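You operate a simulated robot arm through the tools that you are given. There is no shell and no other tool. Be economical: measure what you need, move in short steps, check, and stop when the job is done.

The job below is to be done with a simulated two-armed robot. You get a single attempt, and the scene is never put back.

Task
Clamp the batteries in the small tray with the yellow bar.
Fine: both wing nuts end across the bar; the links stay on.

The check looks at the end state, three seconds after you hand in, the way a careful person would. Anything else that was tipped, shoved, dropped, spilled or broken makes it a failure.

Robot
Two 7-joint arms with two-finger parallel grippers on one trunk, on a base that drives. Base frame: it is fixed to the floor where the robot stands at the start and does not move with it; the origin is under the middle of the robot, x ahead of it, y to its left, z up; the surface under the hand at the start is at about z = 952. Units: mm, degrees, N and s.
The left shoulder is at the start at [50, 209, 1271], the right one opposite. With the tool pointing down near the work surface each hand reaches from about 260 to 920 mm from the robot's upright axis, wherever it stands, measured 20 degrees to its own side. Places, roughly: minus-side wing nut [500, -100, 1100]; plus-side wing nut [500, 100, 1100]. Payload 4.4 kg a hand.
The tool frame of a hand sits at the grasp point between the pads (the TCP): z along the fingers, y along the line on which they close. The tips reach 23 mm beyond it. The gripper opens to 94 mm. The fingers are 38 mm wide and 10 mm thick; the gripper's body (54 by 96 mm) begins 39 mm behind the TCP.
Orientation is that of the tool frame in the base frame, as a unit quaternion [w, x, y, z]. With the fingers straight down and closing along the base's y, the tool's x points along the base's -x, its y along +y and its z along -z.

Tools
- The arms move only by the tool servo_tool. It takes "left_motion", "right_motion" or both (then of equal length, played together; a hand with none holds still); each is a list of rows, each an object (a shift or turn left out is 0, a gripper value left out holds the last) with "dp": the shift along the tool's x, y, z in mm, a list of three; "delta_rot": the turn, a rotation vector about the tool's x, y, z in degrees, a list of three; "grip": the opening, from 0 (shut) to 1 (fully open). In form: [{"dp": [tx, ty, tz], "delta_rot": [rx, ry, rz], "grip": grip}, ...]. A call has 1 to 12 rows; each row is the pose to reach, as a shift and turn from the pose commanded when the call began, along the tool's axes at that moment. Each row takes 0.2 s and may step no farther than 50 mm and 8.6 degrees from the row before; otherwise, or with a gripper value out of range, the whole call is refused. A pose out of reach is approached as far as the arm can. The call stops where the force on the tool passes 40 N (or 10 N more than at its start, if that is more) or the arm is blocked; 0.2 s more then pass. Each finger travels about 108 mm/s and halts on what it meets, pressing with about 26 N; the grip force reading is that of the motor and also rises with nothing between the fingers. The clock runs only during rows and for 0.2 s after the last one: add rows that repeat a pose to give the fingers time. The reply holds the time, the measured pose of the TCP, the force on the tool along the base axes, the opening and the grip force, in the units named above and with some noise, with the torque about the TCP (base axes, N m) and any sound that the robot's microphone picked up, and new pictures: "pictures" is both (left out), scene, wrist or none (wrist: the cameras of the hands that moved).
- Cameras (640 x 400 px; columns grow to the right, rows downward): "scene" is now at [155.4, -6.7, 1448.3]; the picture's right is [-0.06, -1.00, 0.00], its down [-0.52, 0.03, -0.85] and it looks along [0.85, -0.05, -0.52] (base axes); focal length 217 px, centre (320, 200). "left" rides on the left gripper at [87, -16, -74] in its tool frame; the picture's right is [0.18, 0.98, 0.00], its down [-0.58, 0.11, -0.81] and it looks along [-0.79, 0.15, 0.59] (tool axes); focal length 243 px, centre (320, 200). "right" rides on the right gripper at [86, 16, -74] in its tool frame; the picture's right is [-0.18, 0.98, 0.00], its down [-0.58, -0.11, -0.81] and it looks along [-0.79, -0.15, 0.59] (tool axes); focal length 243 px, centre (320, 200). There is no depth. A picture from a camera that has moved, and an enlarged one, comes with that camera's place and axes in the base frame and with its lens.
- move_column(by): slides the trunk up (or, below 0, down) by that many mm; the arms and the scene camera ride with it, the base frame stays. It gives what a move gives, with no picture.
- drive_base(legs): drives the robot by 1 to 6 legs, each [ahead, left, turn to the left] in mm, mm and degrees, along the robot's own axes; the way and the turn of a leg run together, so that a leg with both is an arc; at most 1500 mm and 180 degrees a leg. The arms and the cameras ride along, it lands a little off, and it stops where it bumps. It gives what a move gives, and a new picture of the scene camera.
- pan_tilt(pan, tilt): turns the head with the scene camera to pan (to the left, within 80 degrees either way) and tilt (down, from -29 to 69), counted from straight ahead of the robot. It gives what a move gives, and a new picture of the scene camera.
- close_up(camera, box): a new picture of the part [left, top, right, bottom] of that camera's present view, enlarged. No time passes.
- sign_off(): hands the job in; it is judged then, once.

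Work in short steps. Places have to be worked out from the pictures, the camera data and where the tool is seen: move nearer, look again, correct. Check each grasp and each placing, and mend what went wrong. You have 120 turns and 260 pictures in all, those below and enlarged ones among them. Open the grippers and draw the arms clear of the work before you hand the job in, unless the task says otherwise; then end with one line.

The tools are called after ">>>" as a command line: name --argument value ..., lists and objects as JSON in quotes. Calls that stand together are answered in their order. servo_tool: Moves the arms, as the interface text tells. Its arguments: {"type":"object","properties":{"left_motion":{"type":"array","items":{"type":"object","properties":{"dp":{"type":"array","items":{"type":"number"}},"delta_rot":{"type":"array","items":{"type":"number"}},"grip":{"type":"number"}}}},"right_motion":{"type":"array","items":{"type":"object","properties":{"dp":{"type":"array","items":{"type":"number"}},"delta_rot":{"type":"array","items":{"type":"number"}},"grip":{"type":"number"}}}},"pictures":{"type":"string","enum":["both","scene","wrist","none"]}},"required":[]} The other tools are called the same way: move_column (by) slides the trunk up or down; drive_base (legs) drives the base; pan_tilt (pan, tilt) turns the head that bears the scene camera; close_up (camera, box) takes an enlarged picture of a part of a camera's view; sign_off () hands the job in.

At the start:

```text
time_s: 0.0
left_ee_pos: [498.8, 113.4, 1320.4]
left_tool_rot: [0.001, 0.0, 1.0, 0.0]
left_wrist_force: [1.3, 0.0, -0.3]
left_wrist_torque: [-0.01, 0.02, -0.02]
left_grip_width: 94.2
left_gripper_force: 0.0
right_ee_pos: [444.0, -252.9, 1351.0]
right_tool_rot: [0.0, 0.0, 1.0, 0.0]
right_wrist_force: [-0.2, 1.2, -0.9]
right_wrist_torque: [0.02, 0.01, -0.01]
right_grip_width: 94.0
right_gripper_force: 0.0
trunk travel left (down, up): [-350.0, 213.0]
robot x, y, heading: [3.2, 0.1, -0.0]
head pan, tilt: [-3.7, 31.5]
```

scene: 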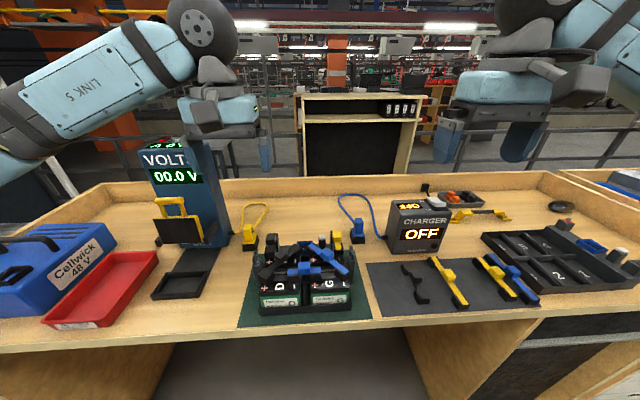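
right: 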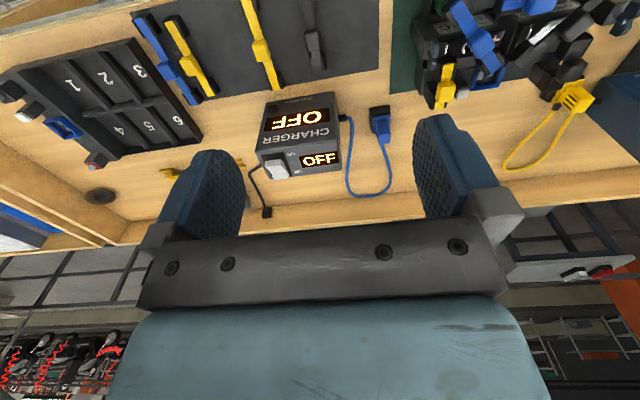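
left: 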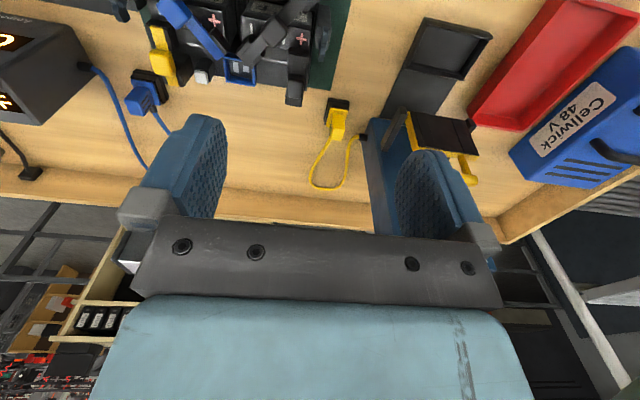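

I start by taking enlarged views of the tray and of the mat with the bars.

>>> close_up --camera "scene" --box '[230, 220, 390, 320]'

>>> close_up --camera "scene" --box '[370, 180, 640, 330]'

```text
4.00 times, centred on (310, 270) of scene
camera zoom: at [155.4, -6.7, 1448.3], right [-0.06, -1.0, 0.0], down [-0.52, 0.03, -0.85], along [0.85, -0.05, -0.52], focal length 868 px, centre (360, -80)
```

zoom: 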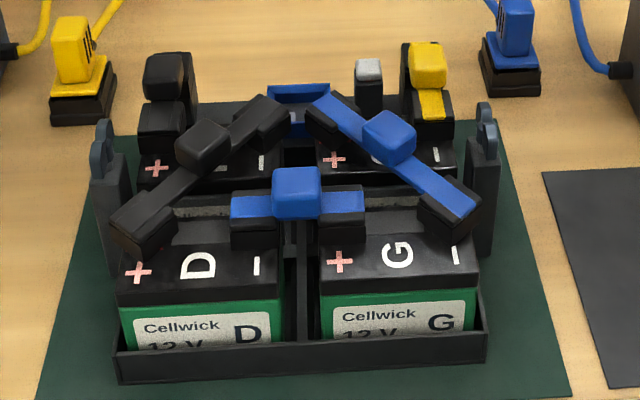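

```text
2.37 times, centred on (505, 255) of scene
camera zoom: at [155.4, -6.7, 1448.3], right [-0.06, -1.0, 0.0], down [-0.52, 0.03, -0.85], along [0.85, -0.05, -0.52], focal length 515 px, centre (-118, 70)
```

zoom: 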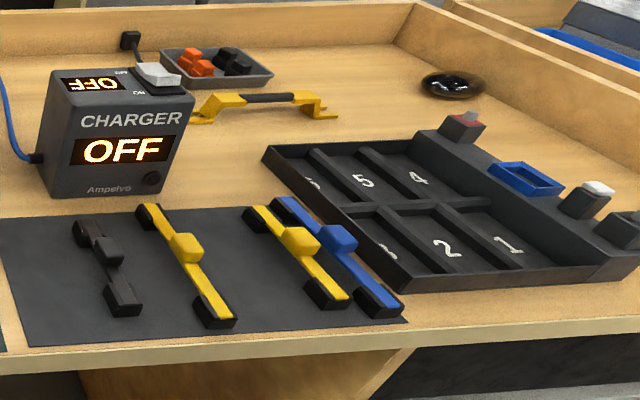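

Now a tighter look at the yellow piece behind the charger, and at the two wing nuts.

>>> close_up --camera "scene" --box '[440, 190, 520, 240]'

>>> close_up --camera "scene" --box '[245, 240, 285, 290]'

>>> close_up --camera "left" --box '[120, 0, 360, 150]'

>>> close_up --camera "right" --box '[90, 100, 250, 210]'

```text
8.00 times, centred on (480, 215) of scene
camera zoom: at [155.4, -6.7, 1448.3], right [-0.06, -1.0, 0.0], down [-0.52, 0.03, -0.85], along [0.85, -0.05, -0.52], focal length 1737 px, centre (-960, 80)
```

zoom: 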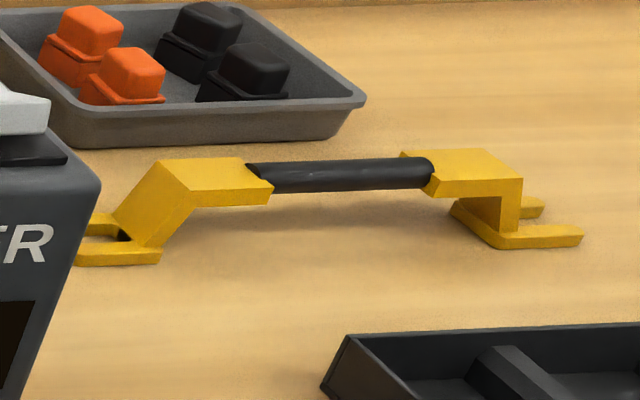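

```text
8.00 times, centred on (265, 265) of scene
camera zoom: at [155.4, -6.7, 1448.3], right [-0.06, -1.0, 0.0], down [-0.52, 0.03, -0.85], along [0.85, -0.05, -0.52], focal length 1737 px, centre (760, -320)
```

zoom: 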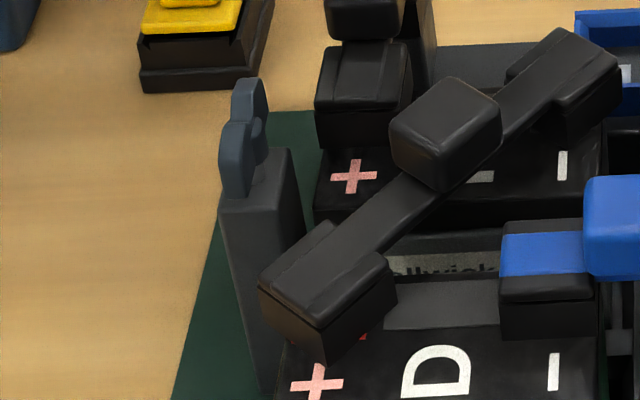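

```text
2.67 times, centred on (240, 75) of left
camera zoom: at [412.1, 97.1, 1394.9], right [-0.18, 0.98, 0.0], down [0.58, 0.11, 0.81], along [0.79, 0.15, -0.59], focal length 647 px, centre (533, 533)
```

zoom: 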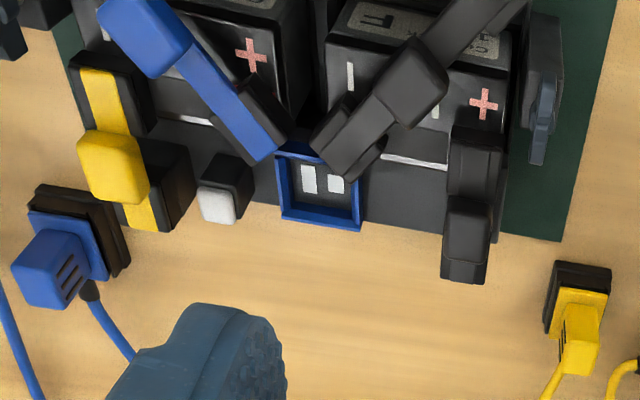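

```text
3.64 times, centred on (170, 155) of right
camera zoom: at [356.9, -237.4, 1424.8], right [0.18, 0.98, 0.0], down [0.58, -0.11, 0.81], along [0.79, -0.15, -0.59], focal length 882 px, centre (866, 364)
```

zoom: 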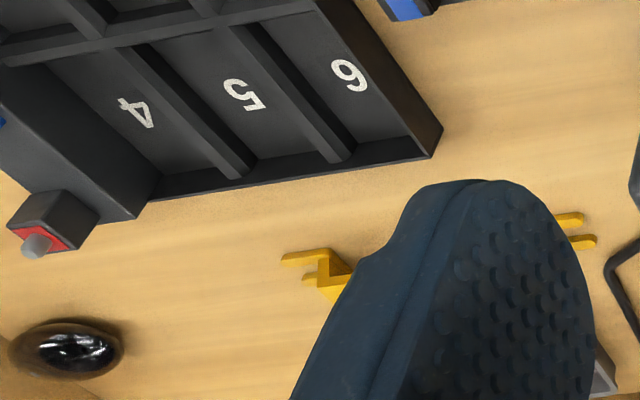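

The nuts' wings now run along x (already across where a bar along y would lie), and the bar has outward-open forks on an arch. I move both hands back to view each nut through the wrist cameras.

>>> servo_tool --left_motion '[{"dp": [20, 0, 7]}, {"dp": [40, 0, 15]}, {"dp": [60, 0, 22]}, {"dp": [84, 0, 30]}]' --right_motion '[{"dp": [7, 38, 15]}, {"dp": [14, 76, 30]}, {"dp": [22, 114, 45]}, {"dp": [29, 148, 61]}]'

```text
time_s: 1.0
left_ee_pos: [414.9, 114.0, 1289.6]
left_tool_rot: [0.0, 0.0, 1.0, 0.0]
left_wrist_force: [-0.2, 0.2, 0.2]
left_wrist_torque: [-0.05, 0.0, 0.04]
left_grip_width: 94.0
left_gripper_force: 0.1
right_ee_pos: [413.0, -102.7, 1288.8]
right_tool_rot: [0.0, 0.0, 1.0, -0.001]
right_wrist_force: [-0.3, 0.9, 0.0]
right_wrist_torque: [-0.01, 0.02, -0.01]
right_grip_width: 94.1
right_gripper_force: 0.1
trunk travel left (down, up): [-350.0, 213.0]
robot x, y, heading: [2.5, 1.3, -0.2]
head pan, tilt: [-3.7, 31.5]
camera scene: at [155.7, -4.7, 1448.3], right [-0.06, -1.0, 0.0], down [-0.52, 0.03, -0.85], along [0.85, -0.06, -0.52], focal length 217 px, centre (320, 200)
camera right: at [326.1, -86.5, 1363.2], right [0.18, 0.98, 0.0], down [0.58, -0.11, 0.81], along [0.79, -0.15, -0.59], focal length 243 px, centre (320, 200)
camera left: at [328.4, 97.6, 1363.5], right [-0.18, 0.98, 0.0], down [0.58, 0.11, 0.81], along [0.79, 0.15, -0.59], focal length 243 px, centre (320, 200)
```

scene: 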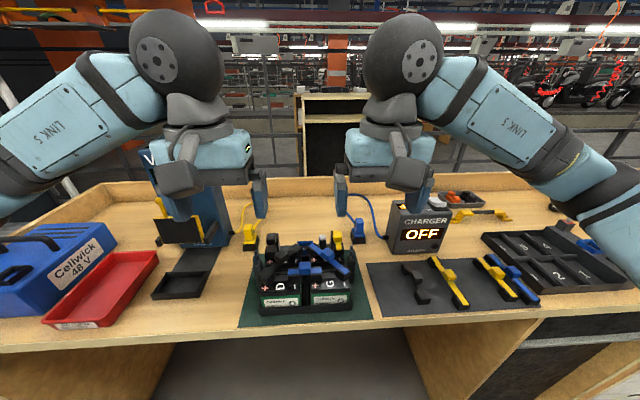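
right: 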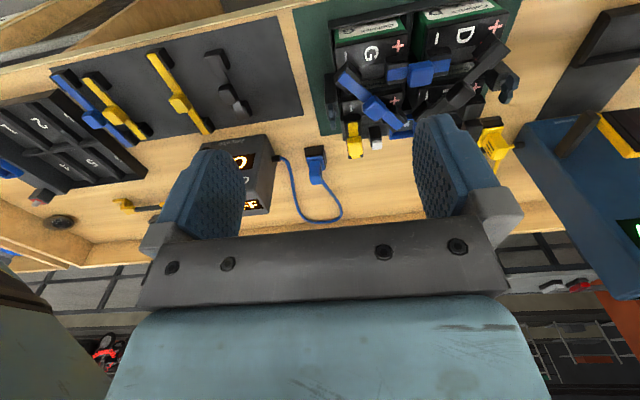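
left: 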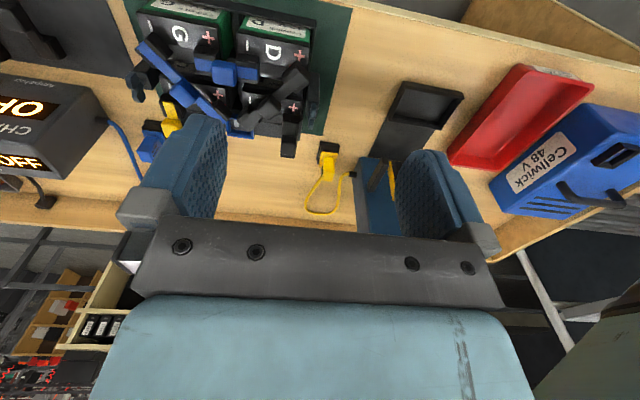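

>>> close_up --camera "left" --box '[220, 20, 380, 120]'

>>> close_up --camera "right" --box '[290, 30, 450, 130]'

>>> close_up --camera "left" --box '[120, 20, 240, 95]'

>>> close_up --camera "scene" --box '[250, 220, 370, 300]'

```text
4.00 times, centred on (300, 70) of left
camera zoom: at [328.4, 97.6, 1363.5], right [-0.18, 0.98, 0.0], down [0.58, 0.11, 0.81], along [0.79, 0.15, -0.59], focal length 970 px, centre (400, 720)
```

zoom: 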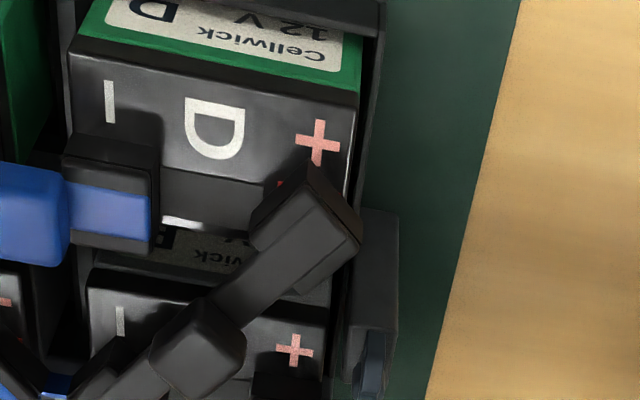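

```text
4.00 times, centred on (370, 80) of right
camera zoom: at [326.1, -86.5, 1363.2], right [0.18, 0.98, 0.0], down [0.58, -0.11, 0.81], along [0.79, -0.15, -0.59], focal length 970 px, centre (120, 680)
```

zoom: 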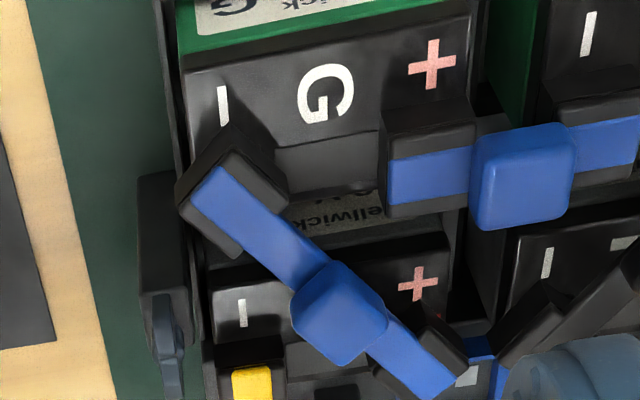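

```text
5.33 times, centred on (180, 58) of left
camera zoom: at [328.4, 97.6, 1363.5], right [-0.18, 0.98, 0.0], down [0.58, 0.11, 0.81], along [0.79, 0.15, -0.59], focal length 1294 px, centre (1067, 960)
```

zoom: 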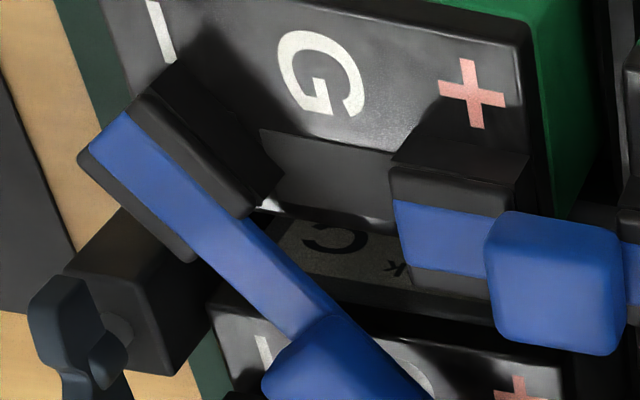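

```text
5.00 times, centred on (310, 260) of scene
camera zoom: at [155.7, -4.7, 1448.3], right [-0.06, -1.0, 0.0], down [-0.52, 0.03, -0.85], along [0.85, -0.06, -0.52], focal length 1086 px, centre (370, -100)
```

zoom: 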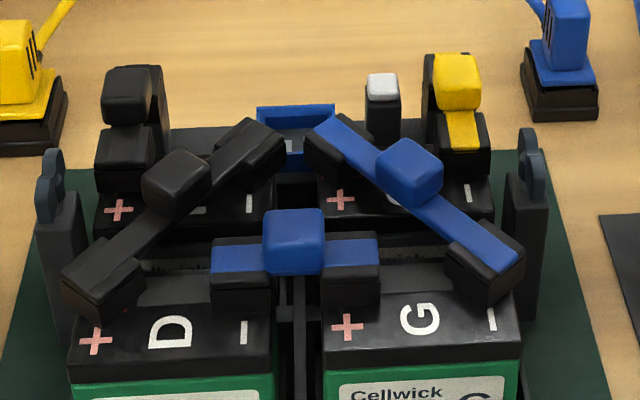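

Triangulation puts the minus nut near (535, -109, 1055) and the plus nut near (535, 124, 1055), with the bar near (770, -642), its grip at z≈996. I bring both hands above the nuts for a closer view.

>>> servo_tool --left_motion '[{"dp": [-24, 1, 30]}, {"dp": [-48, 2, 60]}, {"dp": [-72, 4, 90]}, {"dp": [-96, 5, 120]}, {"dp": [-120, 6, 150]}]' --right_motion '[{"dp": [-24, -1, 30]}, {"dp": [-48, -2, 60]}, {"dp": [-72, -4, 90]}, {"dp": [-96, -5, 120]}, {"dp": [-122, -6, 149]}]'

```text
time_s: 2.2
left_ee_pos: [535.4, 117.7, 1142.7]
left_tool_rot: [0.0, 0.0, 1.0, -0.001]
left_wrist_force: [1.6, 0.5, 0.0]
left_wrist_torque: [-0.02, 0.0, -0.01]
left_grip_width: 94.1
left_gripper_force: 0.1
right_ee_pos: [537.0, -111.1, 1138.4]
right_tool_rot: [-0.001, 0.001, 1.0, 0.0]
right_wrist_force: [0.5, 0.8, -0.7]
right_wrist_torque: [0.0, -0.01, 0.03]
right_grip_width: 94.0
right_gripper_force: 0.0
trunk travel left (down, up): [-350.0, 213.0]
robot x, y, heading: [-1.2, 5.8, -0.0]
head pan, tilt: [-3.7, 31.5]
camera scene: at [156.9, -6.7, 1448.2], right [-0.06, -1.0, 0.0], down [-0.52, 0.03, -0.85], along [0.85, -0.05, -0.52], focal length 217 px, centre (320, 200)
camera right: at [450.7, -95.1, 1212.0], right [0.18, 0.98, 0.0], down [0.58, -0.11, 0.81], along [0.79, -0.15, -0.59], focal length 243 px, centre (320, 200)
camera left: at [449.9, 101.7, 1216.4], right [-0.18, 0.98, 0.0], down [0.58, 0.11, 0.81], along [0.79, 0.15, -0.59], focal length 243 px, centre (320, 200)
```

scene: 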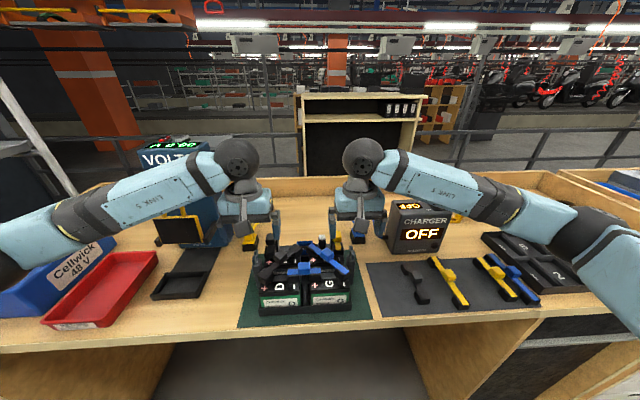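
right: 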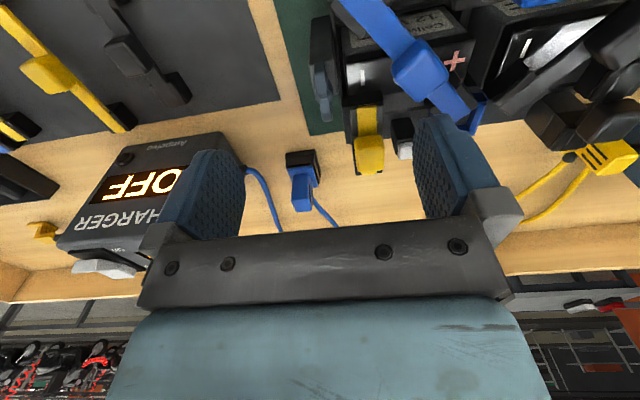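
left: 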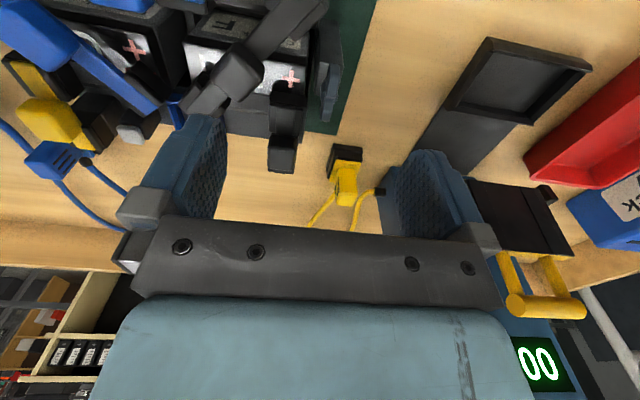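

>>> close_up --camera "left" --box '[250, 30, 390, 150]'

>>> close_up --camera "right" --box '[270, 20, 410, 140]'

>>> close_up --camera "scene" --box '[240, 200, 380, 300]'

```text
3.33 times, centred on (320, 90) of left
camera zoom: at [449.9, 101.7, 1216.4], right [-0.18, 0.98, 0.0], down [0.58, 0.11, 0.81], along [0.79, 0.15, -0.59], focal length 809 px, centre (320, 567)
```

zoom: 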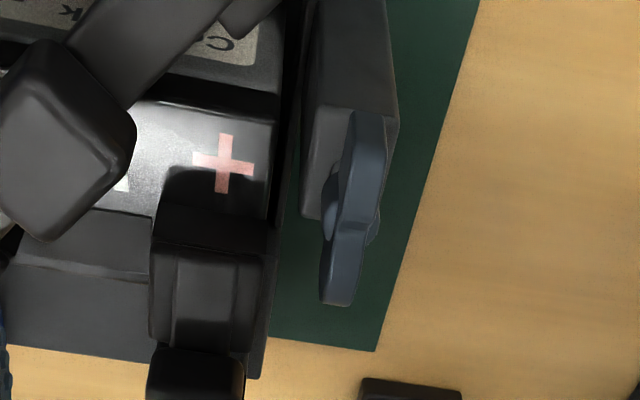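

```text
3.33 times, centred on (340, 80) of right
camera zoom: at [450.7, -95.1, 1212.0], right [0.18, 0.98, 0.0], down [0.58, -0.11, 0.81], along [0.79, -0.15, -0.59], focal length 809 px, centre (253, 600)
```

zoom: 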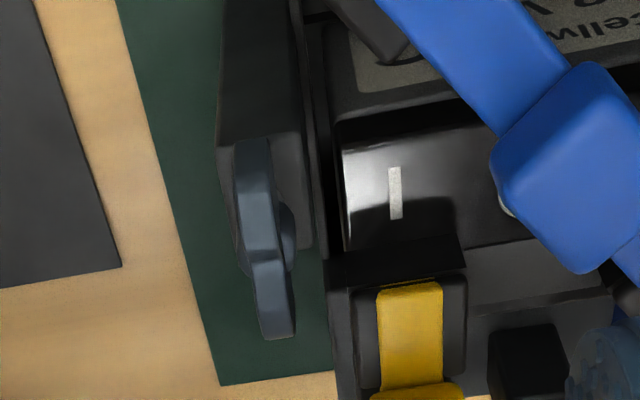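

```text
4.00 times, centred on (310, 250) of scene
camera zoom: at [156.9, -6.7, 1448.2], right [-0.06, -1.0, 0.0], down [-0.52, 0.03, -0.85], along [0.85, -0.05, -0.52], focal length 868 px, centre (360, 0)
```

zoom: 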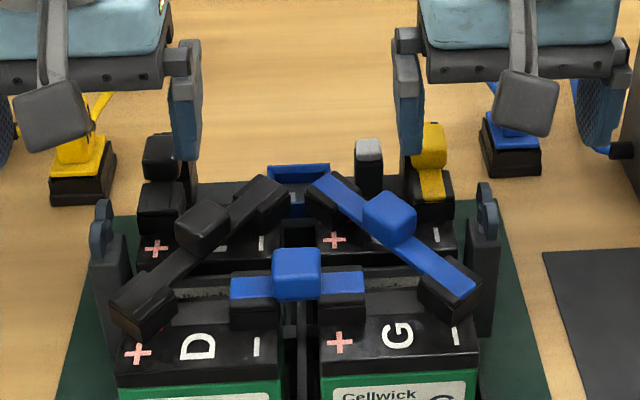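

Refined: plus nut (541, 126, 1052), minus nut (541, -110.5, 1052), wings about 39 mm long along x and 8 mm thick. I narrow both grippers to ~32 mm, centre over the nuts, and come down partway.

>>> servo_tool --left_motion '[{"dp": [-5, 8, 0], "grip": 0.34}, {"dp": [-5, 8, 0]}, {"dp": [-5, 8, 20]}, {"dp": [-5, 8, 43]}]' --right_motion '[{"dp": [-4, 0.5, 0], "grip": 0.34}, {"dp": [-4, 0.5, 0]}, {"dp": [-4, 0.5, 20]}, {"dp": [-4, 0.5, 39]}]'

```text
time_s: 3.2
left_ee_pos: [539.5, 127.0, 1097.9]
left_tool_rot: [0.0, 0.0, 1.0, 0.001]
left_wrist_force: [0.3, 0.2, -0.3]
left_wrist_torque: [-0.01, -0.01, 0.0]
left_grip_width: 32.2
left_gripper_force: 0.0
right_ee_pos: [541.8, -110.9, 1100.6]
right_tool_rot: [0.0, -0.001, 1.0, 0.0]
right_wrist_force: [0.0, 0.2, 0.9]
right_wrist_torque: [0.01, 0.03, 0.0]
right_grip_width: 31.9
right_gripper_force: 0.0
trunk travel left (down, up): [-350.0, 213.0]
robot x, y, heading: [0.2, -1.1, -0.2]
head pan, tilt: [-3.7, 31.5]
camera scene: at [155.9, -6.5, 1448.3], right [-0.06, -1.0, 0.0], down [-0.52, 0.03, -0.85], along [0.85, -0.05, -0.52], focal length 217 px, centre (320, 200)
camera right: at [455.7, -95.3, 1175.3], right [0.18, 0.98, 0.0], down [0.58, -0.11, 0.81], along [0.79, -0.15, -0.59], focal length 243 px, centre (320, 200)
camera left: at [454.0, 110.3, 1171.3], right [-0.18, 0.98, 0.0], down [0.58, 0.11, 0.81], along [0.79, 0.15, -0.59], focal length 243 px, centre (320, 200)
```

scene: 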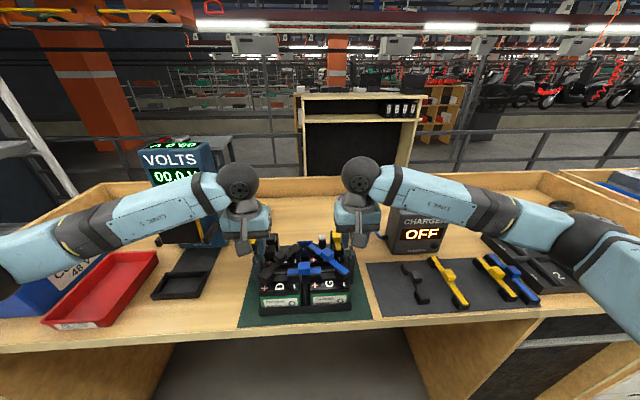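
right: 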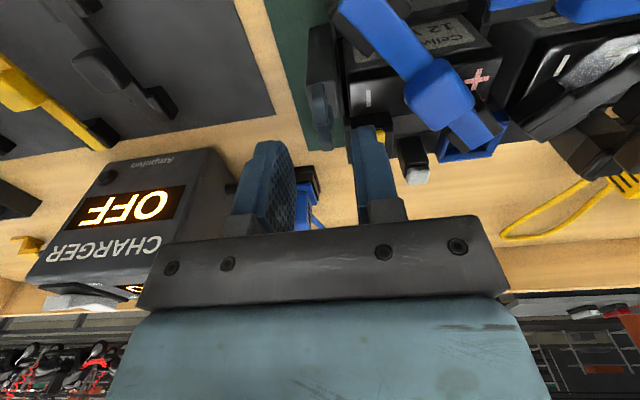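
left: 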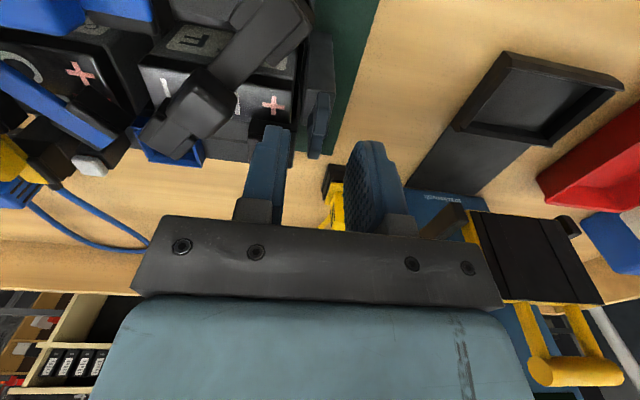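

>>> close_up --camera "left" --box '[220, 60, 400, 180]'

>>> close_up --camera "right" --box '[240, 60, 420, 180]'

>>> close_up --camera "scene" --box '[230, 220, 390, 300]'

```text
3.33 times, centred on (310, 120) of left
camera zoom: at [454.0, 110.3, 1171.3], right [-0.18, 0.98, 0.0], down [0.58, 0.11, 0.81], along [0.79, 0.15, -0.59], focal length 809 px, centre (353, 467)
```

zoom: 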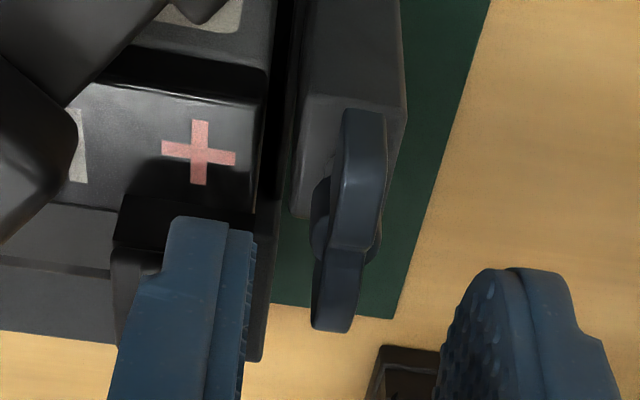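

```text
3.33 times, centred on (330, 120) of right
camera zoom: at [455.7, -95.3, 1175.3], right [0.18, 0.98, 0.0], down [0.58, -0.11, 0.81], along [0.79, -0.15, -0.59], focal length 809 px, centre (287, 467)
```

zoom: 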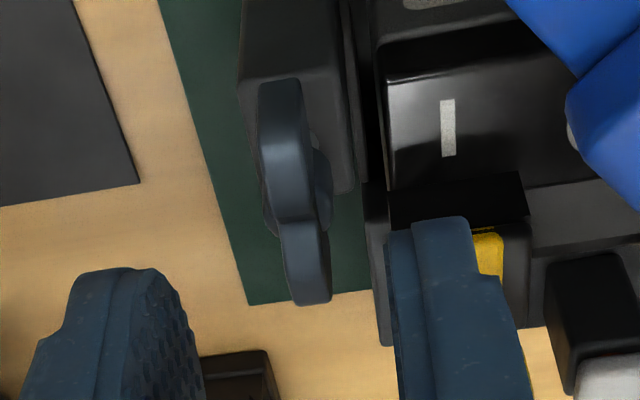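

```text
4.00 times, centred on (310, 260) of scene
camera zoom: at [155.9, -6.5, 1448.3], right [-0.06, -1.0, 0.0], down [-0.52, 0.03, -0.85], along [0.85, -0.05, -0.52], focal length 868 px, centre (360, -40)
```

zoom: 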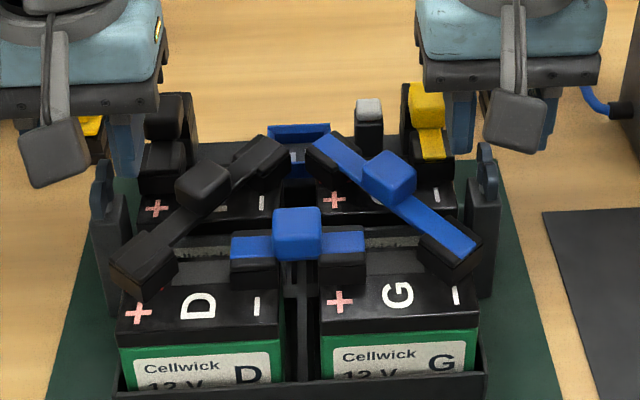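

Both nuts sit centred between the fingers (plus at 541.7, 127.2; minus at 541.2, -111). I lower to tip z≈1048 and check before closing.

>>> servo_tool --left_motion '[{"dp": [-1, 0, 14]}, {"dp": [-2, 0, 27]}]' --right_motion '[{"dp": [0, 0, 14]}, {"dp": [0, 0, 28]}]' --pictures "wrist"

>>> close_up --camera "scene" --box '[230, 220, 390, 300]'

```text
time_s: 3.8
left_ee_pos: [541.2, 128.3, 1069.0]
left_tool_rot: [0.0, 0.001, 1.0, 0.0]
left_wrist_force: [0.4, 0.2, 0.6]
left_wrist_torque: [-0.01, 0.01, -0.01]
left_grip_width: 31.8
left_gripper_force: 0.0
right_ee_pos: [542.3, -110.9, 1072.9]
right_tool_rot: [-0.001, 0.0, 1.0, 0.0]
right_wrist_force: [-0.4, -0.2, 0.1]
right_wrist_torque: [0.0, 0.0, 0.0]
right_grip_width: 32.0
right_gripper_force: 0.0
trunk travel left (down, up): [-350.0, 213.0]
robot x, y, heading: [1.3, 1.4, 0.1]
head pan, tilt: [-3.7, 31.5]
camera right: at [454.9, -94.5, 1146.6], right [0.18, 0.98, 0.0], down [0.58, -0.11, 0.81], along [0.79, -0.15, -0.59], focal length 243 px, centre (320, 200)
camera left: at [454.9, 110.7, 1143.7], right [-0.18, 0.98, 0.0], down [0.58, 0.11, 0.81], along [0.79, 0.15, -0.59], focal length 243 px, centre (320, 200)
```

right: 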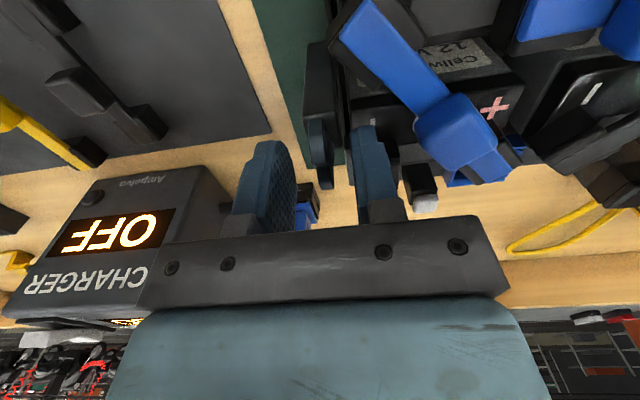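
left: 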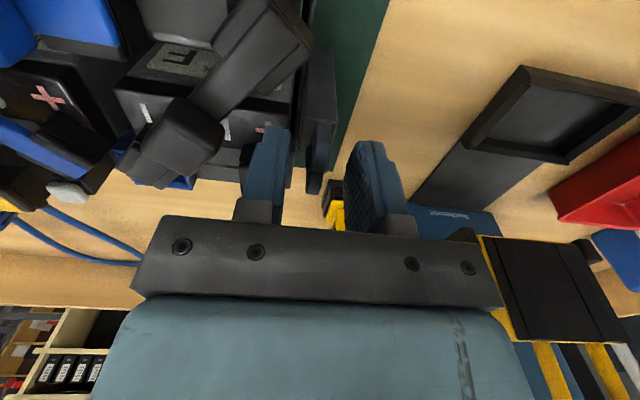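

```text
4.00 times, centred on (310, 260) of scene
camera zoom: at [155.5, -6.7, 1448.3], right [-0.06, -1.0, 0.0], down [-0.52, 0.03, -0.85], along [0.85, -0.05, -0.52], focal length 868 px, centre (360, -40)
```

zoom: 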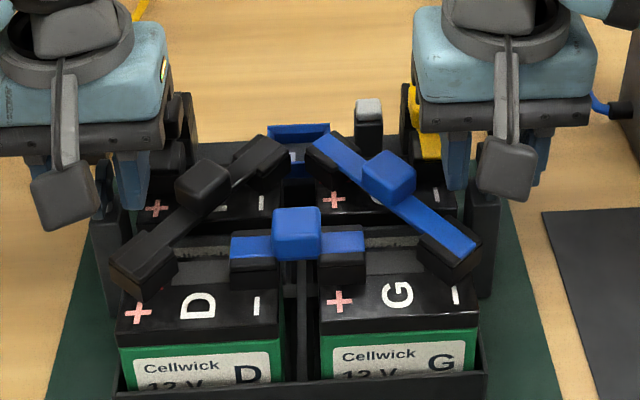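

Clear of contact and the wings are between the fingers. Closing both grippers on the wings.

>>> servo_tool --left_motion '[{"grip": 0.0}, {"grip": 0.0}, {"grip": 0.0}]' --right_motion '[{"grip": 0.0}, {"grip": 0.0}, {"grip": 0.0}]' --pictures "wrist"

```text
time_s: 4.6
left_ee_pos: [540.8, 124.7, 1070.2]
left_tool_rot: [0.0, 0.002, 1.0, -0.001]
left_wrist_force: [-0.3, -36.5, 0.3]
left_wrist_torque: [-0.58, -0.18, 0.04]
left_grip_width: 6.9
left_gripper_force: 25.7
right_ee_pos: [541.5, -109.3, 1073.3]
right_tool_rot: [0.001, 0.0, 1.0, 0.001]
right_wrist_force: [1.7, 35.0, -1.4]
right_wrist_torque: [0.19, -0.35, -0.07]
right_grip_width: 6.3
right_gripper_force: 26.0
trunk travel left (down, up): [-350.0, 213.0]
robot x, y, heading: [1.9, -0.1, -0.2]
head pan, tilt: [-3.7, 31.5]
camera right: at [454.6, -93.5, 1146.8], right [0.18, 0.98, 0.0], down [0.58, -0.11, 0.81], along [0.79, -0.14, -0.59], focal length 243 px, centre (320, 200)
camera left: at [454.5, 109.6, 1143.8], right [-0.18, 0.98, 0.0], down [0.58, 0.11, 0.81], along [0.79, 0.14, -0.59], focal length 243 px, centre (320, 200)
```

right: 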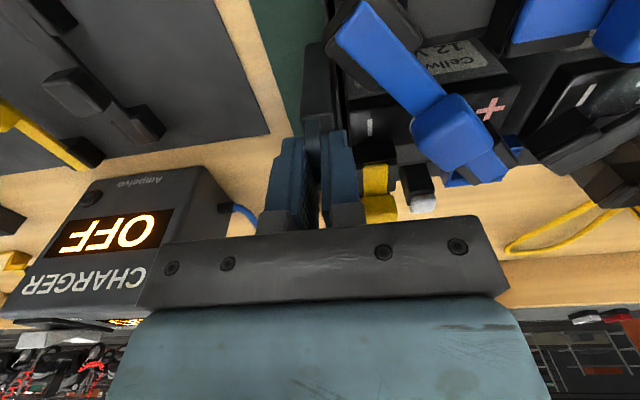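
left: 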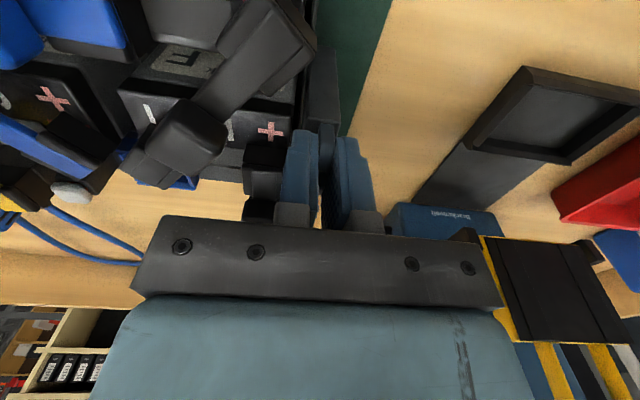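

Wings gripped (~6.5 mm), but a 36 N side load shows my centring is a few mm off. I shift each hand to relieve it.

>>> servo_tool --left_motion '[{"dp": [0, -2, 0]}, {"dp": [0, -3.5, 0]}, {"dp": [0, -3.5, 0]}]' --right_motion '[{"dp": [0, 1, 0]}, {"dp": [0, 2, 0]}, {"dp": [0, 2, 0]}]' --pictures "none"

```text
time_s: 5.4
left_ee_pos: [541.7, 125.5, 1069.5]
left_tool_rot: [0.0, -0.002, 1.0, 0.001]
left_wrist_force: [-4.5, -11.1, -0.2]
left_wrist_torque: [-0.15, 0.24, 0.0]
left_grip_width: 6.8
left_gripper_force: 26.1
right_ee_pos: [542.0, -109.8, 1072.8]
right_tool_rot: [-0.001, 0.001, 1.0, -0.001]
right_wrist_force: [0.7, 13.3, -5.8]
right_wrist_torque: [0.1, -0.46, -0.04]
right_grip_width: 6.5
right_gripper_force: 25.9
trunk travel left (down, up): [-350.0, 213.0]
robot x, y, heading: [-1.1, 2.5, -0.0]
head pan, tilt: [-3.7, 31.5]
```

>>> servo_tool --left_motion '[{"dp": [0, -1.5, 0]}, {"dp": [0, -1.5, 0], "delta_rot": [0, 0, -8]}, {"dp": [0, -1.5, 0], "delta_rot": [0, 0, -16]}, {"dp": [0, -1.5, 0], "delta_rot": [0, 0, -24]}]' --right_motion '[{"dp": [0, 1.2, 0]}, {"dp": [0, 1.2, 0], "delta_rot": [0, 0, -8]}, {"dp": [0, 1.2, 0], "delta_rot": [0, 0, -16]}, {"dp": [0, 1.2, 0], "delta_rot": [0, 0, -24]}]' --pictures "wrist"

```text
time_s: 6.4
left_ee_pos: [542.4, 124.6, 1069.6]
left_tool_rot: [0.0, -0.21, 0.978, 0.002]
left_wrist_force: [-2.5, 35.7, -1.8]
left_wrist_torque: [0.45, 0.16, -0.05]
left_grip_width: 6.7
left_gripper_force: 26.0
right_ee_pos: [541.4, -108.7, 1073.8]
right_tool_rot: [-0.001, -0.209, 0.978, -0.001]
right_wrist_force: [-0.4, -35.7, -3.8]
right_wrist_torque: [-0.29, 0.05, 0.05]
right_grip_width: 6.6
right_gripper_force: 26.6
trunk travel left (down, up): [-350.0, 213.0]
robot x, y, heading: [3.9, -0.4, 0.2]
head pan, tilt: [-3.7, 31.5]
camera right: at [455.7, -129.4, 1148.0], right [-0.23, 0.97, 0.0], down [0.58, 0.14, 0.81], along [0.78, 0.18, -0.59], focal length 243 px, centre (320, 200)
camera left: at [471.4, 73.7, 1143.8], right [-0.57, 0.82, 0.0], down [0.49, 0.34, 0.81], along [0.66, 0.46, -0.59], focal length 243 px, centre (320, 200)
```

right: 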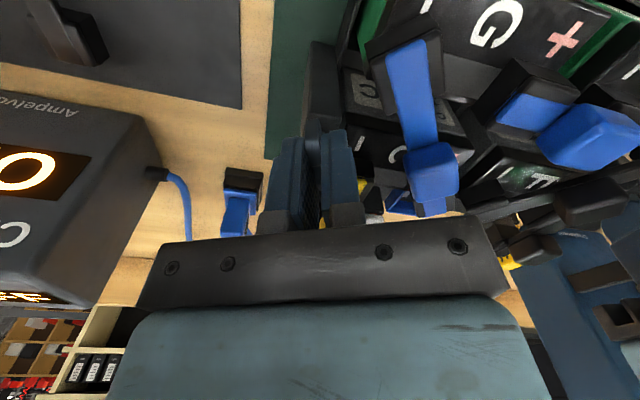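
left: 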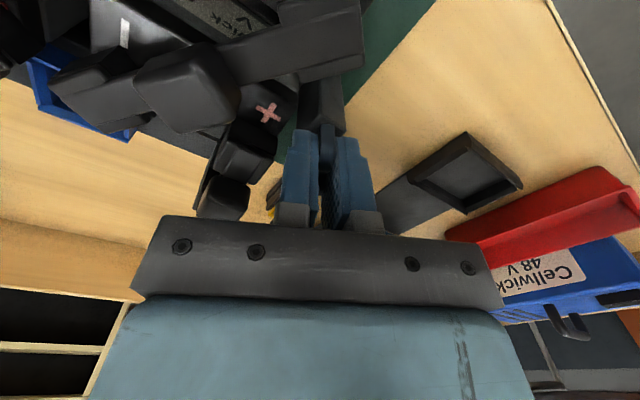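

The nuts appear to turn with the grip and no torque builds, but a y side load of ~36 N returned with opposite sign. I back off about 1.2 mm in base y on each hand and read again.

>>> servo_tool --left_motion '[{"dp": [-0.5, 1.1, 0]}, {"dp": [-0.5, 1.1, 0]}]' --right_motion '[{"dp": [0.5, -1.1, 0]}, {"dp": [0.5, -1.1, 0]}]' --pictures "none"

>>> close_up --camera "left" --box '[260, 60, 400, 180]'

>>> close_up --camera "right" --box '[240, 60, 400, 180]'

```text
time_s: 7.0
left_ee_pos: [542.7, 125.1, 1071.1]
left_tool_rot: [-0.001, -0.208, 0.978, 0.0]
left_wrist_force: [-0.1, 30.7, -5.9]
left_wrist_torque: [0.67, -0.36, -0.03]
left_grip_width: 6.9
left_gripper_force: 26.4
right_ee_pos: [541.8, -109.1, 1074.7]
right_tool_rot: [-0.001, -0.208, 0.978, 0.0]
right_wrist_force: [-0.4, -30.6, -2.9]
right_wrist_torque: [-0.35, 0.27, 0.04]
right_grip_width: 6.5
right_gripper_force: 26.3
trunk travel left (down, up): [-350.0, 213.0]
robot x, y, heading: [1.4, 3.9, -0.2]
head pan, tilt: [-3.7, 31.5]
```

```text
3.33 times, centred on (330, 120) of left
camera zoom: at [470.5, 74.5, 1144.4], right [-0.57, 0.82, 0.0], down [0.49, 0.34, 0.81], along [0.66, 0.46, -0.59], focal length 809 px, centre (287, 467)
```

zoom: 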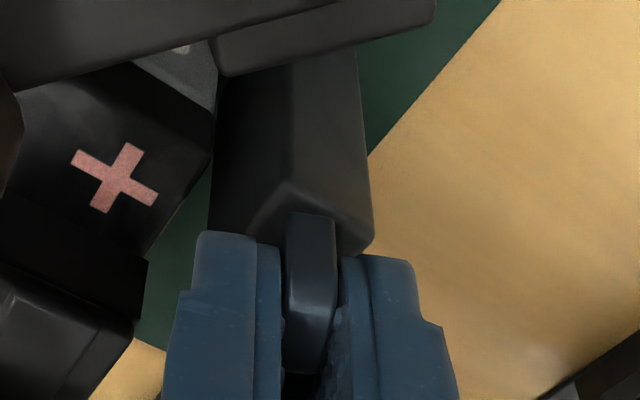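

```text
3.33 times, centred on (320, 120) of right
camera zoom: at [455.6, -129.5, 1147.7], right [-0.23, 0.97, 0.0], down [0.58, 0.14, 0.81], along [0.78, 0.19, -0.59], focal length 809 px, centre (320, 467)
```

zoom: 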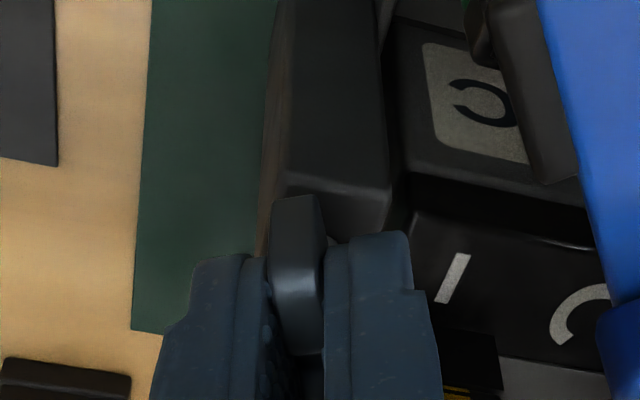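

The wings have turned with the fingers. I relieve another ~1.3 mm and continue the turn while watching the load.

>>> servo_tool --left_motion '[{"dp": [-0.6, 1.2, 0]}, {"dp": [-0.6, 1.2, 0]}, {"dp": [-0.6, 1.2, 0], "delta_rot": [0, 0, -8]}, {"dp": [-0.6, 1.2, 0], "delta_rot": [0, 0, -16]}]' --right_motion '[{"dp": [0.6, -1.2, 0]}, {"dp": [0.6, -1.2, 0]}, {"dp": [0.6, -1.2, 0], "delta_rot": [0, 0, -8]}, {"dp": [0.6, -1.2, 0], "delta_rot": [0, 0, -16]}]' --pictures "none"

```text
time_s: 8.0
left_ee_pos: [541.5, 125.6, 1070.6]
left_tool_rot: [0.0, -0.343, 0.939, -0.001]
left_wrist_force: [0.2, 2.5, -5.0]
left_wrist_torque: [0.2, -0.15, 0.03]
left_grip_width: 7.0
left_gripper_force: 26.6
right_ee_pos: [541.2, -108.1, 1073.9]
right_tool_rot: [-0.001, -0.344, 0.939, 0.001]
right_wrist_force: [-0.7, -2.9, -3.5]
right_wrist_torque: [-0.17, 0.12, 0.01]
right_grip_width: 6.5
right_gripper_force: 26.0
trunk travel left (down, up): [-350.0, 213.0]
robot x, y, heading: [0.7, 1.3, 0.3]
head pan, tilt: [-3.7, 31.5]
```

Loads vanished; at 40°. Continue to 90°.

>>> servo_tool --left_motion '[{"delta_rot": [0, 0, -8]}, {"delta_rot": [0, 0, -16]}, {"delta_rot": [0, 0, -24]}, {"delta_rot": [0, 0, -32]}, {"delta_rot": [0, 0, -40]}, {"delta_rot": [0, 0, -46]}, {"delta_rot": [0, 0, -50]}]' --right_motion '[{"delta_rot": [0, 0, -8]}, {"delta_rot": [0, 0, -16]}, {"delta_rot": [0, 0, -24]}, {"delta_rot": [0, 0, -32]}, {"delta_rot": [0, 0, -40]}, {"delta_rot": [0, 0, -46]}, {"delta_rot": [0, 0, -50]}]'

```text
time_s: 9.6
left_ee_pos: [541.0, 125.0, 1070.9]
left_tool_rot: [0.001, -0.703, 0.711, 0.002]
left_wrist_force: [-8.7, -5.4, 1.8]
left_wrist_torque: [0.67, 0.05, -0.01]
left_grip_width: 7.2
left_gripper_force: 26.5
right_ee_pos: [539.7, -105.1, 1072.3]
right_tool_rot: [0.02, -0.544, 0.839, -0.012]
right_wrist_force: [-3.6, -10.8, 6.8]
right_wrist_torque: [0.69, 0.27, 0.0]
right_grip_width: 7.3
right_gripper_force: 26.5
right hand out of reach, approached as far as the arm can: row 4, 5, 6, 7
trunk travel left (down, up): [-350.0, 213.0]
robot x, y, heading: [-2.2, 0.3, -0.3]
head pan, tilt: [-3.7, 31.5]
stopped in row 7 (right hand): the force on the tool passed its limit at 97 N (the readings are from after the stop); the commanded pose is now the measured one
camera scene: at [155.0, -7.5, 1448.5], right [-0.07, -1.0, 0.0], down [-0.52, 0.03, -0.85], along [0.85, -0.06, -0.52], focal length 217 px, centre (320, 200)
camera right: at [485.4, -178.9, 1144.7], right [-0.82, 0.57, -0.04], down [0.3, 0.48, 0.82], along [0.49, 0.66, -0.57], focal length 243 px, centre (320, 200)
camera left: at [556.5, 38.2, 1144.0], right [-0.98, -0.17, 0.0], down [-0.1, 0.58, 0.81], along [-0.14, 0.8, -0.59], focal length 243 px, centre (320, 200)
```

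scene: 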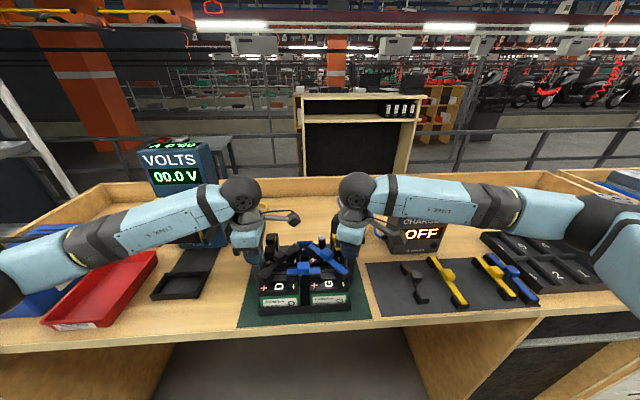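
right: 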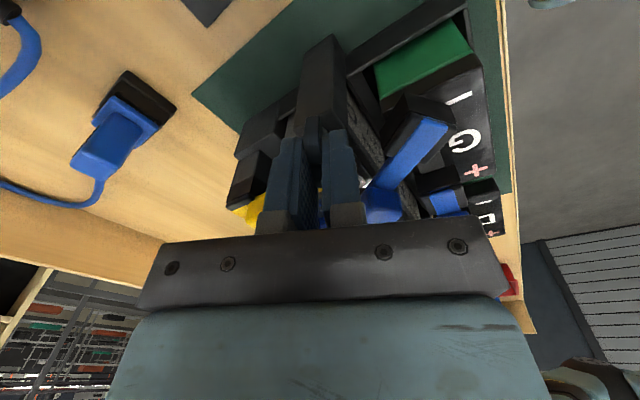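
left: 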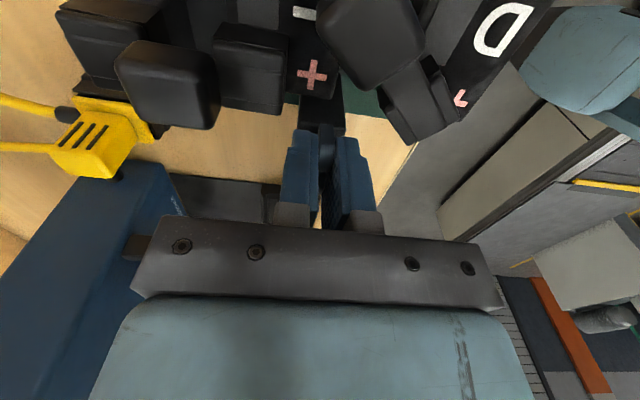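

The plus nut is at 90°; the right wrist hit a joint limit at ~66°. I will release the left, and turn the right nut back and the other way (clockwise) instead; first correct the right hand's slight tilt and offset.

>>> servo_tool --left_motion '[{"grip": 0.2}, {"grip": 0.2}, {"dp": [0, 0, 20]}]' --right_motion '[{"dp": [1.2, -1.3, 0], "delta_rot": [-1.2, 0.6, 0]}, {"dp": [2.4, -2.7, 0], "delta_rot": [-2.4, 1.2, 0]}, {"dp": [2.4, -2.7, 0], "delta_rot": [-2.4, 1.2, 0]}]' --pictures "none"

```text
time_s: 10.4
left_ee_pos: [541.1, 127.2, 1062.1]
left_tool_rot: [0.004, -0.704, 0.71, -0.003]
left_wrist_force: [-2.0, 2.2, 7.0]
left_wrist_torque: [0.03, 0.19, -0.04]
left_grip_width: 19.6
left_gripper_force: 1.0
right_ee_pos: [539.4, -106.0, 1073.2]
right_tool_rot: [-0.001, -0.546, 0.838, 0.002]
right_wrist_force: [-6.6, 0.8, 2.6]
right_wrist_torque: [-0.2, 0.08, -0.02]
right_grip_width: 6.6
right_gripper_force: 26.2
trunk travel left (down, up): [-350.0, 213.0]
robot x, y, heading: [2.9, -0.8, 0.1]
head pan, tilt: [-3.7, 31.5]
stopped in row 3 (left hand): the force on the tool passed its limit at 58 N (the readings are from after the stop); the commanded pose is now the measured one
```

I sent the left hand the wrong way along z (down) and it touched the post at tip z≈1039; lifting it now and checking nothing moved.

>>> servo_tool --left_motion '[{"dp": [0, 0, -15]}, {"dp": [0, 0, -45]}, {"dp": [0, 0, -80]}]'

>>> close_up --camera "scene" --box '[230, 220, 390, 320]'

>>> close_up --camera "left" --box '[220, 0, 420, 150]'

```text
time_s: 11.2
left_ee_pos: [537.8, 125.5, 1143.8]
left_tool_rot: [0.003, -0.704, 0.71, -0.003]
left_wrist_force: [0.3, 0.4, 0.0]
left_wrist_torque: [0.02, -0.01, 0.02]
left_grip_width: 18.7
left_gripper_force: 0.0
right_ee_pos: [539.5, -105.2, 1072.5]
right_tool_rot: [0.001, -0.545, 0.838, 0.0]
right_wrist_force: [-10.7, 1.2, 6.1]
right_wrist_torque: [-0.06, 0.01, 0.01]
right_grip_width: 6.4
right_gripper_force: 26.1
trunk travel left (down, up): [-350.0, 213.0]
robot x, y, heading: [0.0, 2.9, 0.1]
head pan, tilt: [-3.7, 31.5]
camera scene: at [153.2, -5.9, 1448.6], right [-0.06, -1.0, 0.0], down [-0.52, 0.03, -0.85], along [0.85, -0.05, -0.52], focal length 217 px, centre (320, 200)
camera left: at [553.6, 39.6, 1216.9], right [-0.98, -0.18, -0.01], down [-0.11, 0.58, 0.81], along [-0.14, 0.79, -0.59], focal length 243 px, centre (320, 200)
```

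scene: 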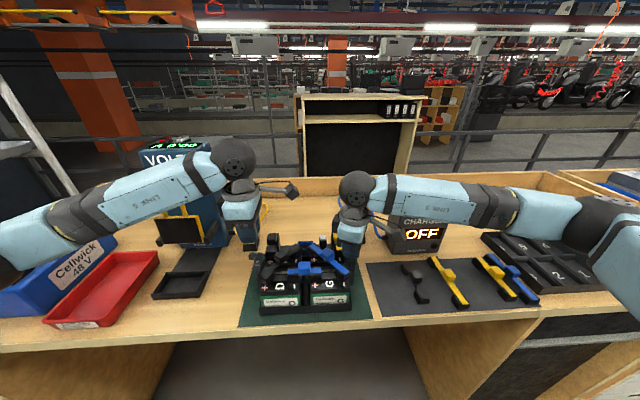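
left: 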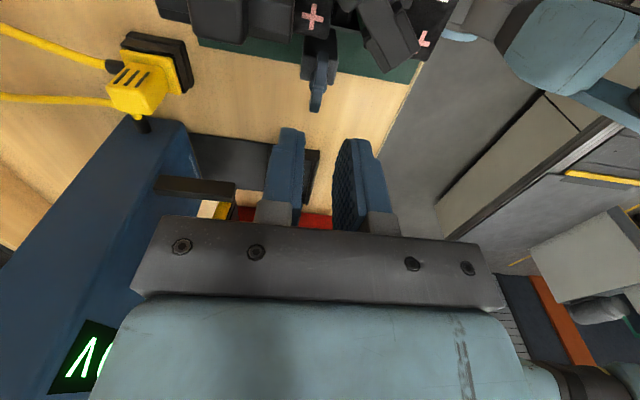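

```text
4.00 times, centred on (310, 270) of scene
camera zoom: at [153.2, -5.9, 1448.6], right [-0.06, -1.0, 0.0], down [-0.52, 0.03, -0.85], along [0.85, -0.05, -0.52], focal length 868 px, centre (360, -80)
```

zoom: 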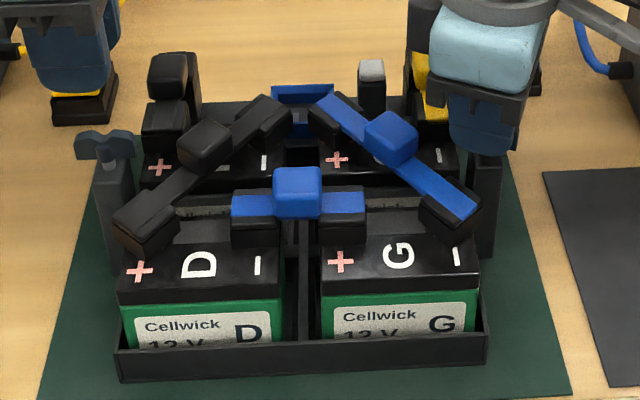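

```text
2.67 times, centred on (320, 75) of left
camera zoom: at [553.6, 39.6, 1216.9], right [-0.98, -0.18, -0.01], down [-0.11, 0.58, 0.81], along [-0.14, 0.79, -0.59], focal length 647 px, centre (320, 533)
```

zoom: 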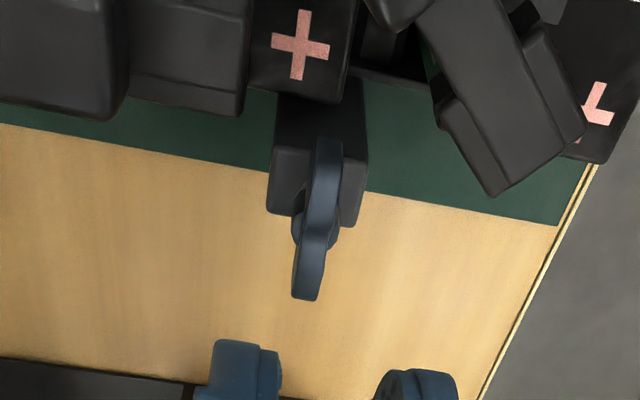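

The plus nut's wings now lie along y and the tray is undisturbed. Turning the right nut back clockwise, first 40°.

>>> servo_tool --right_motion '[{"delta_rot": [0, 0, 8]}, {"delta_rot": [0, 0, 16]}, {"delta_rot": [0, 0, 24]}, {"delta_rot": [0, 0, 32]}, {"delta_rot": [0, 0, 40]}]' --pictures "none"

```text
time_s: 12.4
left_ee_pos: [540.8, 124.4, 1142.2]
left_tool_rot: [0.003, -0.704, 0.71, -0.002]
left_wrist_force: [-0.4, -1.2, 0.4]
left_wrist_torque: [-0.01, -0.02, -0.03]
left_grip_width: 18.7
left_gripper_force: 0.0
right_ee_pos: [540.3, -107.5, 1073.8]
right_tool_rot: [0.001, -0.224, 0.975, 0.0]
right_wrist_force: [5.5, -9.2, 19.5]
right_wrist_torque: [-0.11, -0.4, 0.06]
right_grip_width: 6.6
right_gripper_force: 26.1
trunk travel left (down, up): [-350.0, 213.0]
robot x, y, heading: [0.6, -2.6, 0.1]
head pan, tilt: [-3.7, 31.5]
```

>>> servo_tool --right_motion '[{"delta_rot": [0, 0, 8]}, {"delta_rot": [0, 0, 16]}, {"delta_rot": [0, 0, 24]}, {"delta_rot": [0, 0, 32]}, {"delta_rot": [0, 0, 40]}, {"delta_rot": [0, 0, 48]}, {"delta_rot": [0, 0, 56]}]' --pictures "none"

```text
time_s: 14.0
left_ee_pos: [541.3, 128.4, 1140.0]
left_tool_rot: [0.002, -0.705, 0.709, -0.003]
left_wrist_force: [0.1, -0.6, -0.2]
left_wrist_torque: [0.0, 0.02, 0.01]
left_grip_width: 18.8
left_gripper_force: 0.1
right_ee_pos: [540.7, -105.7, 1067.9]
right_tool_rot: [-0.003, 0.258, 0.966, 0.0]
right_wrist_force: [-3.5, 3.6, -7.5]
right_wrist_torque: [0.22, 0.23, 0.71]
right_grip_width: 18.8
right_gripper_force: 26.4
trunk travel left (down, up): [-350.0, 213.0]
robot x, y, heading: [2.3, 0.0, 0.2]
head pan, tilt: [-3.7, 31.5]
```

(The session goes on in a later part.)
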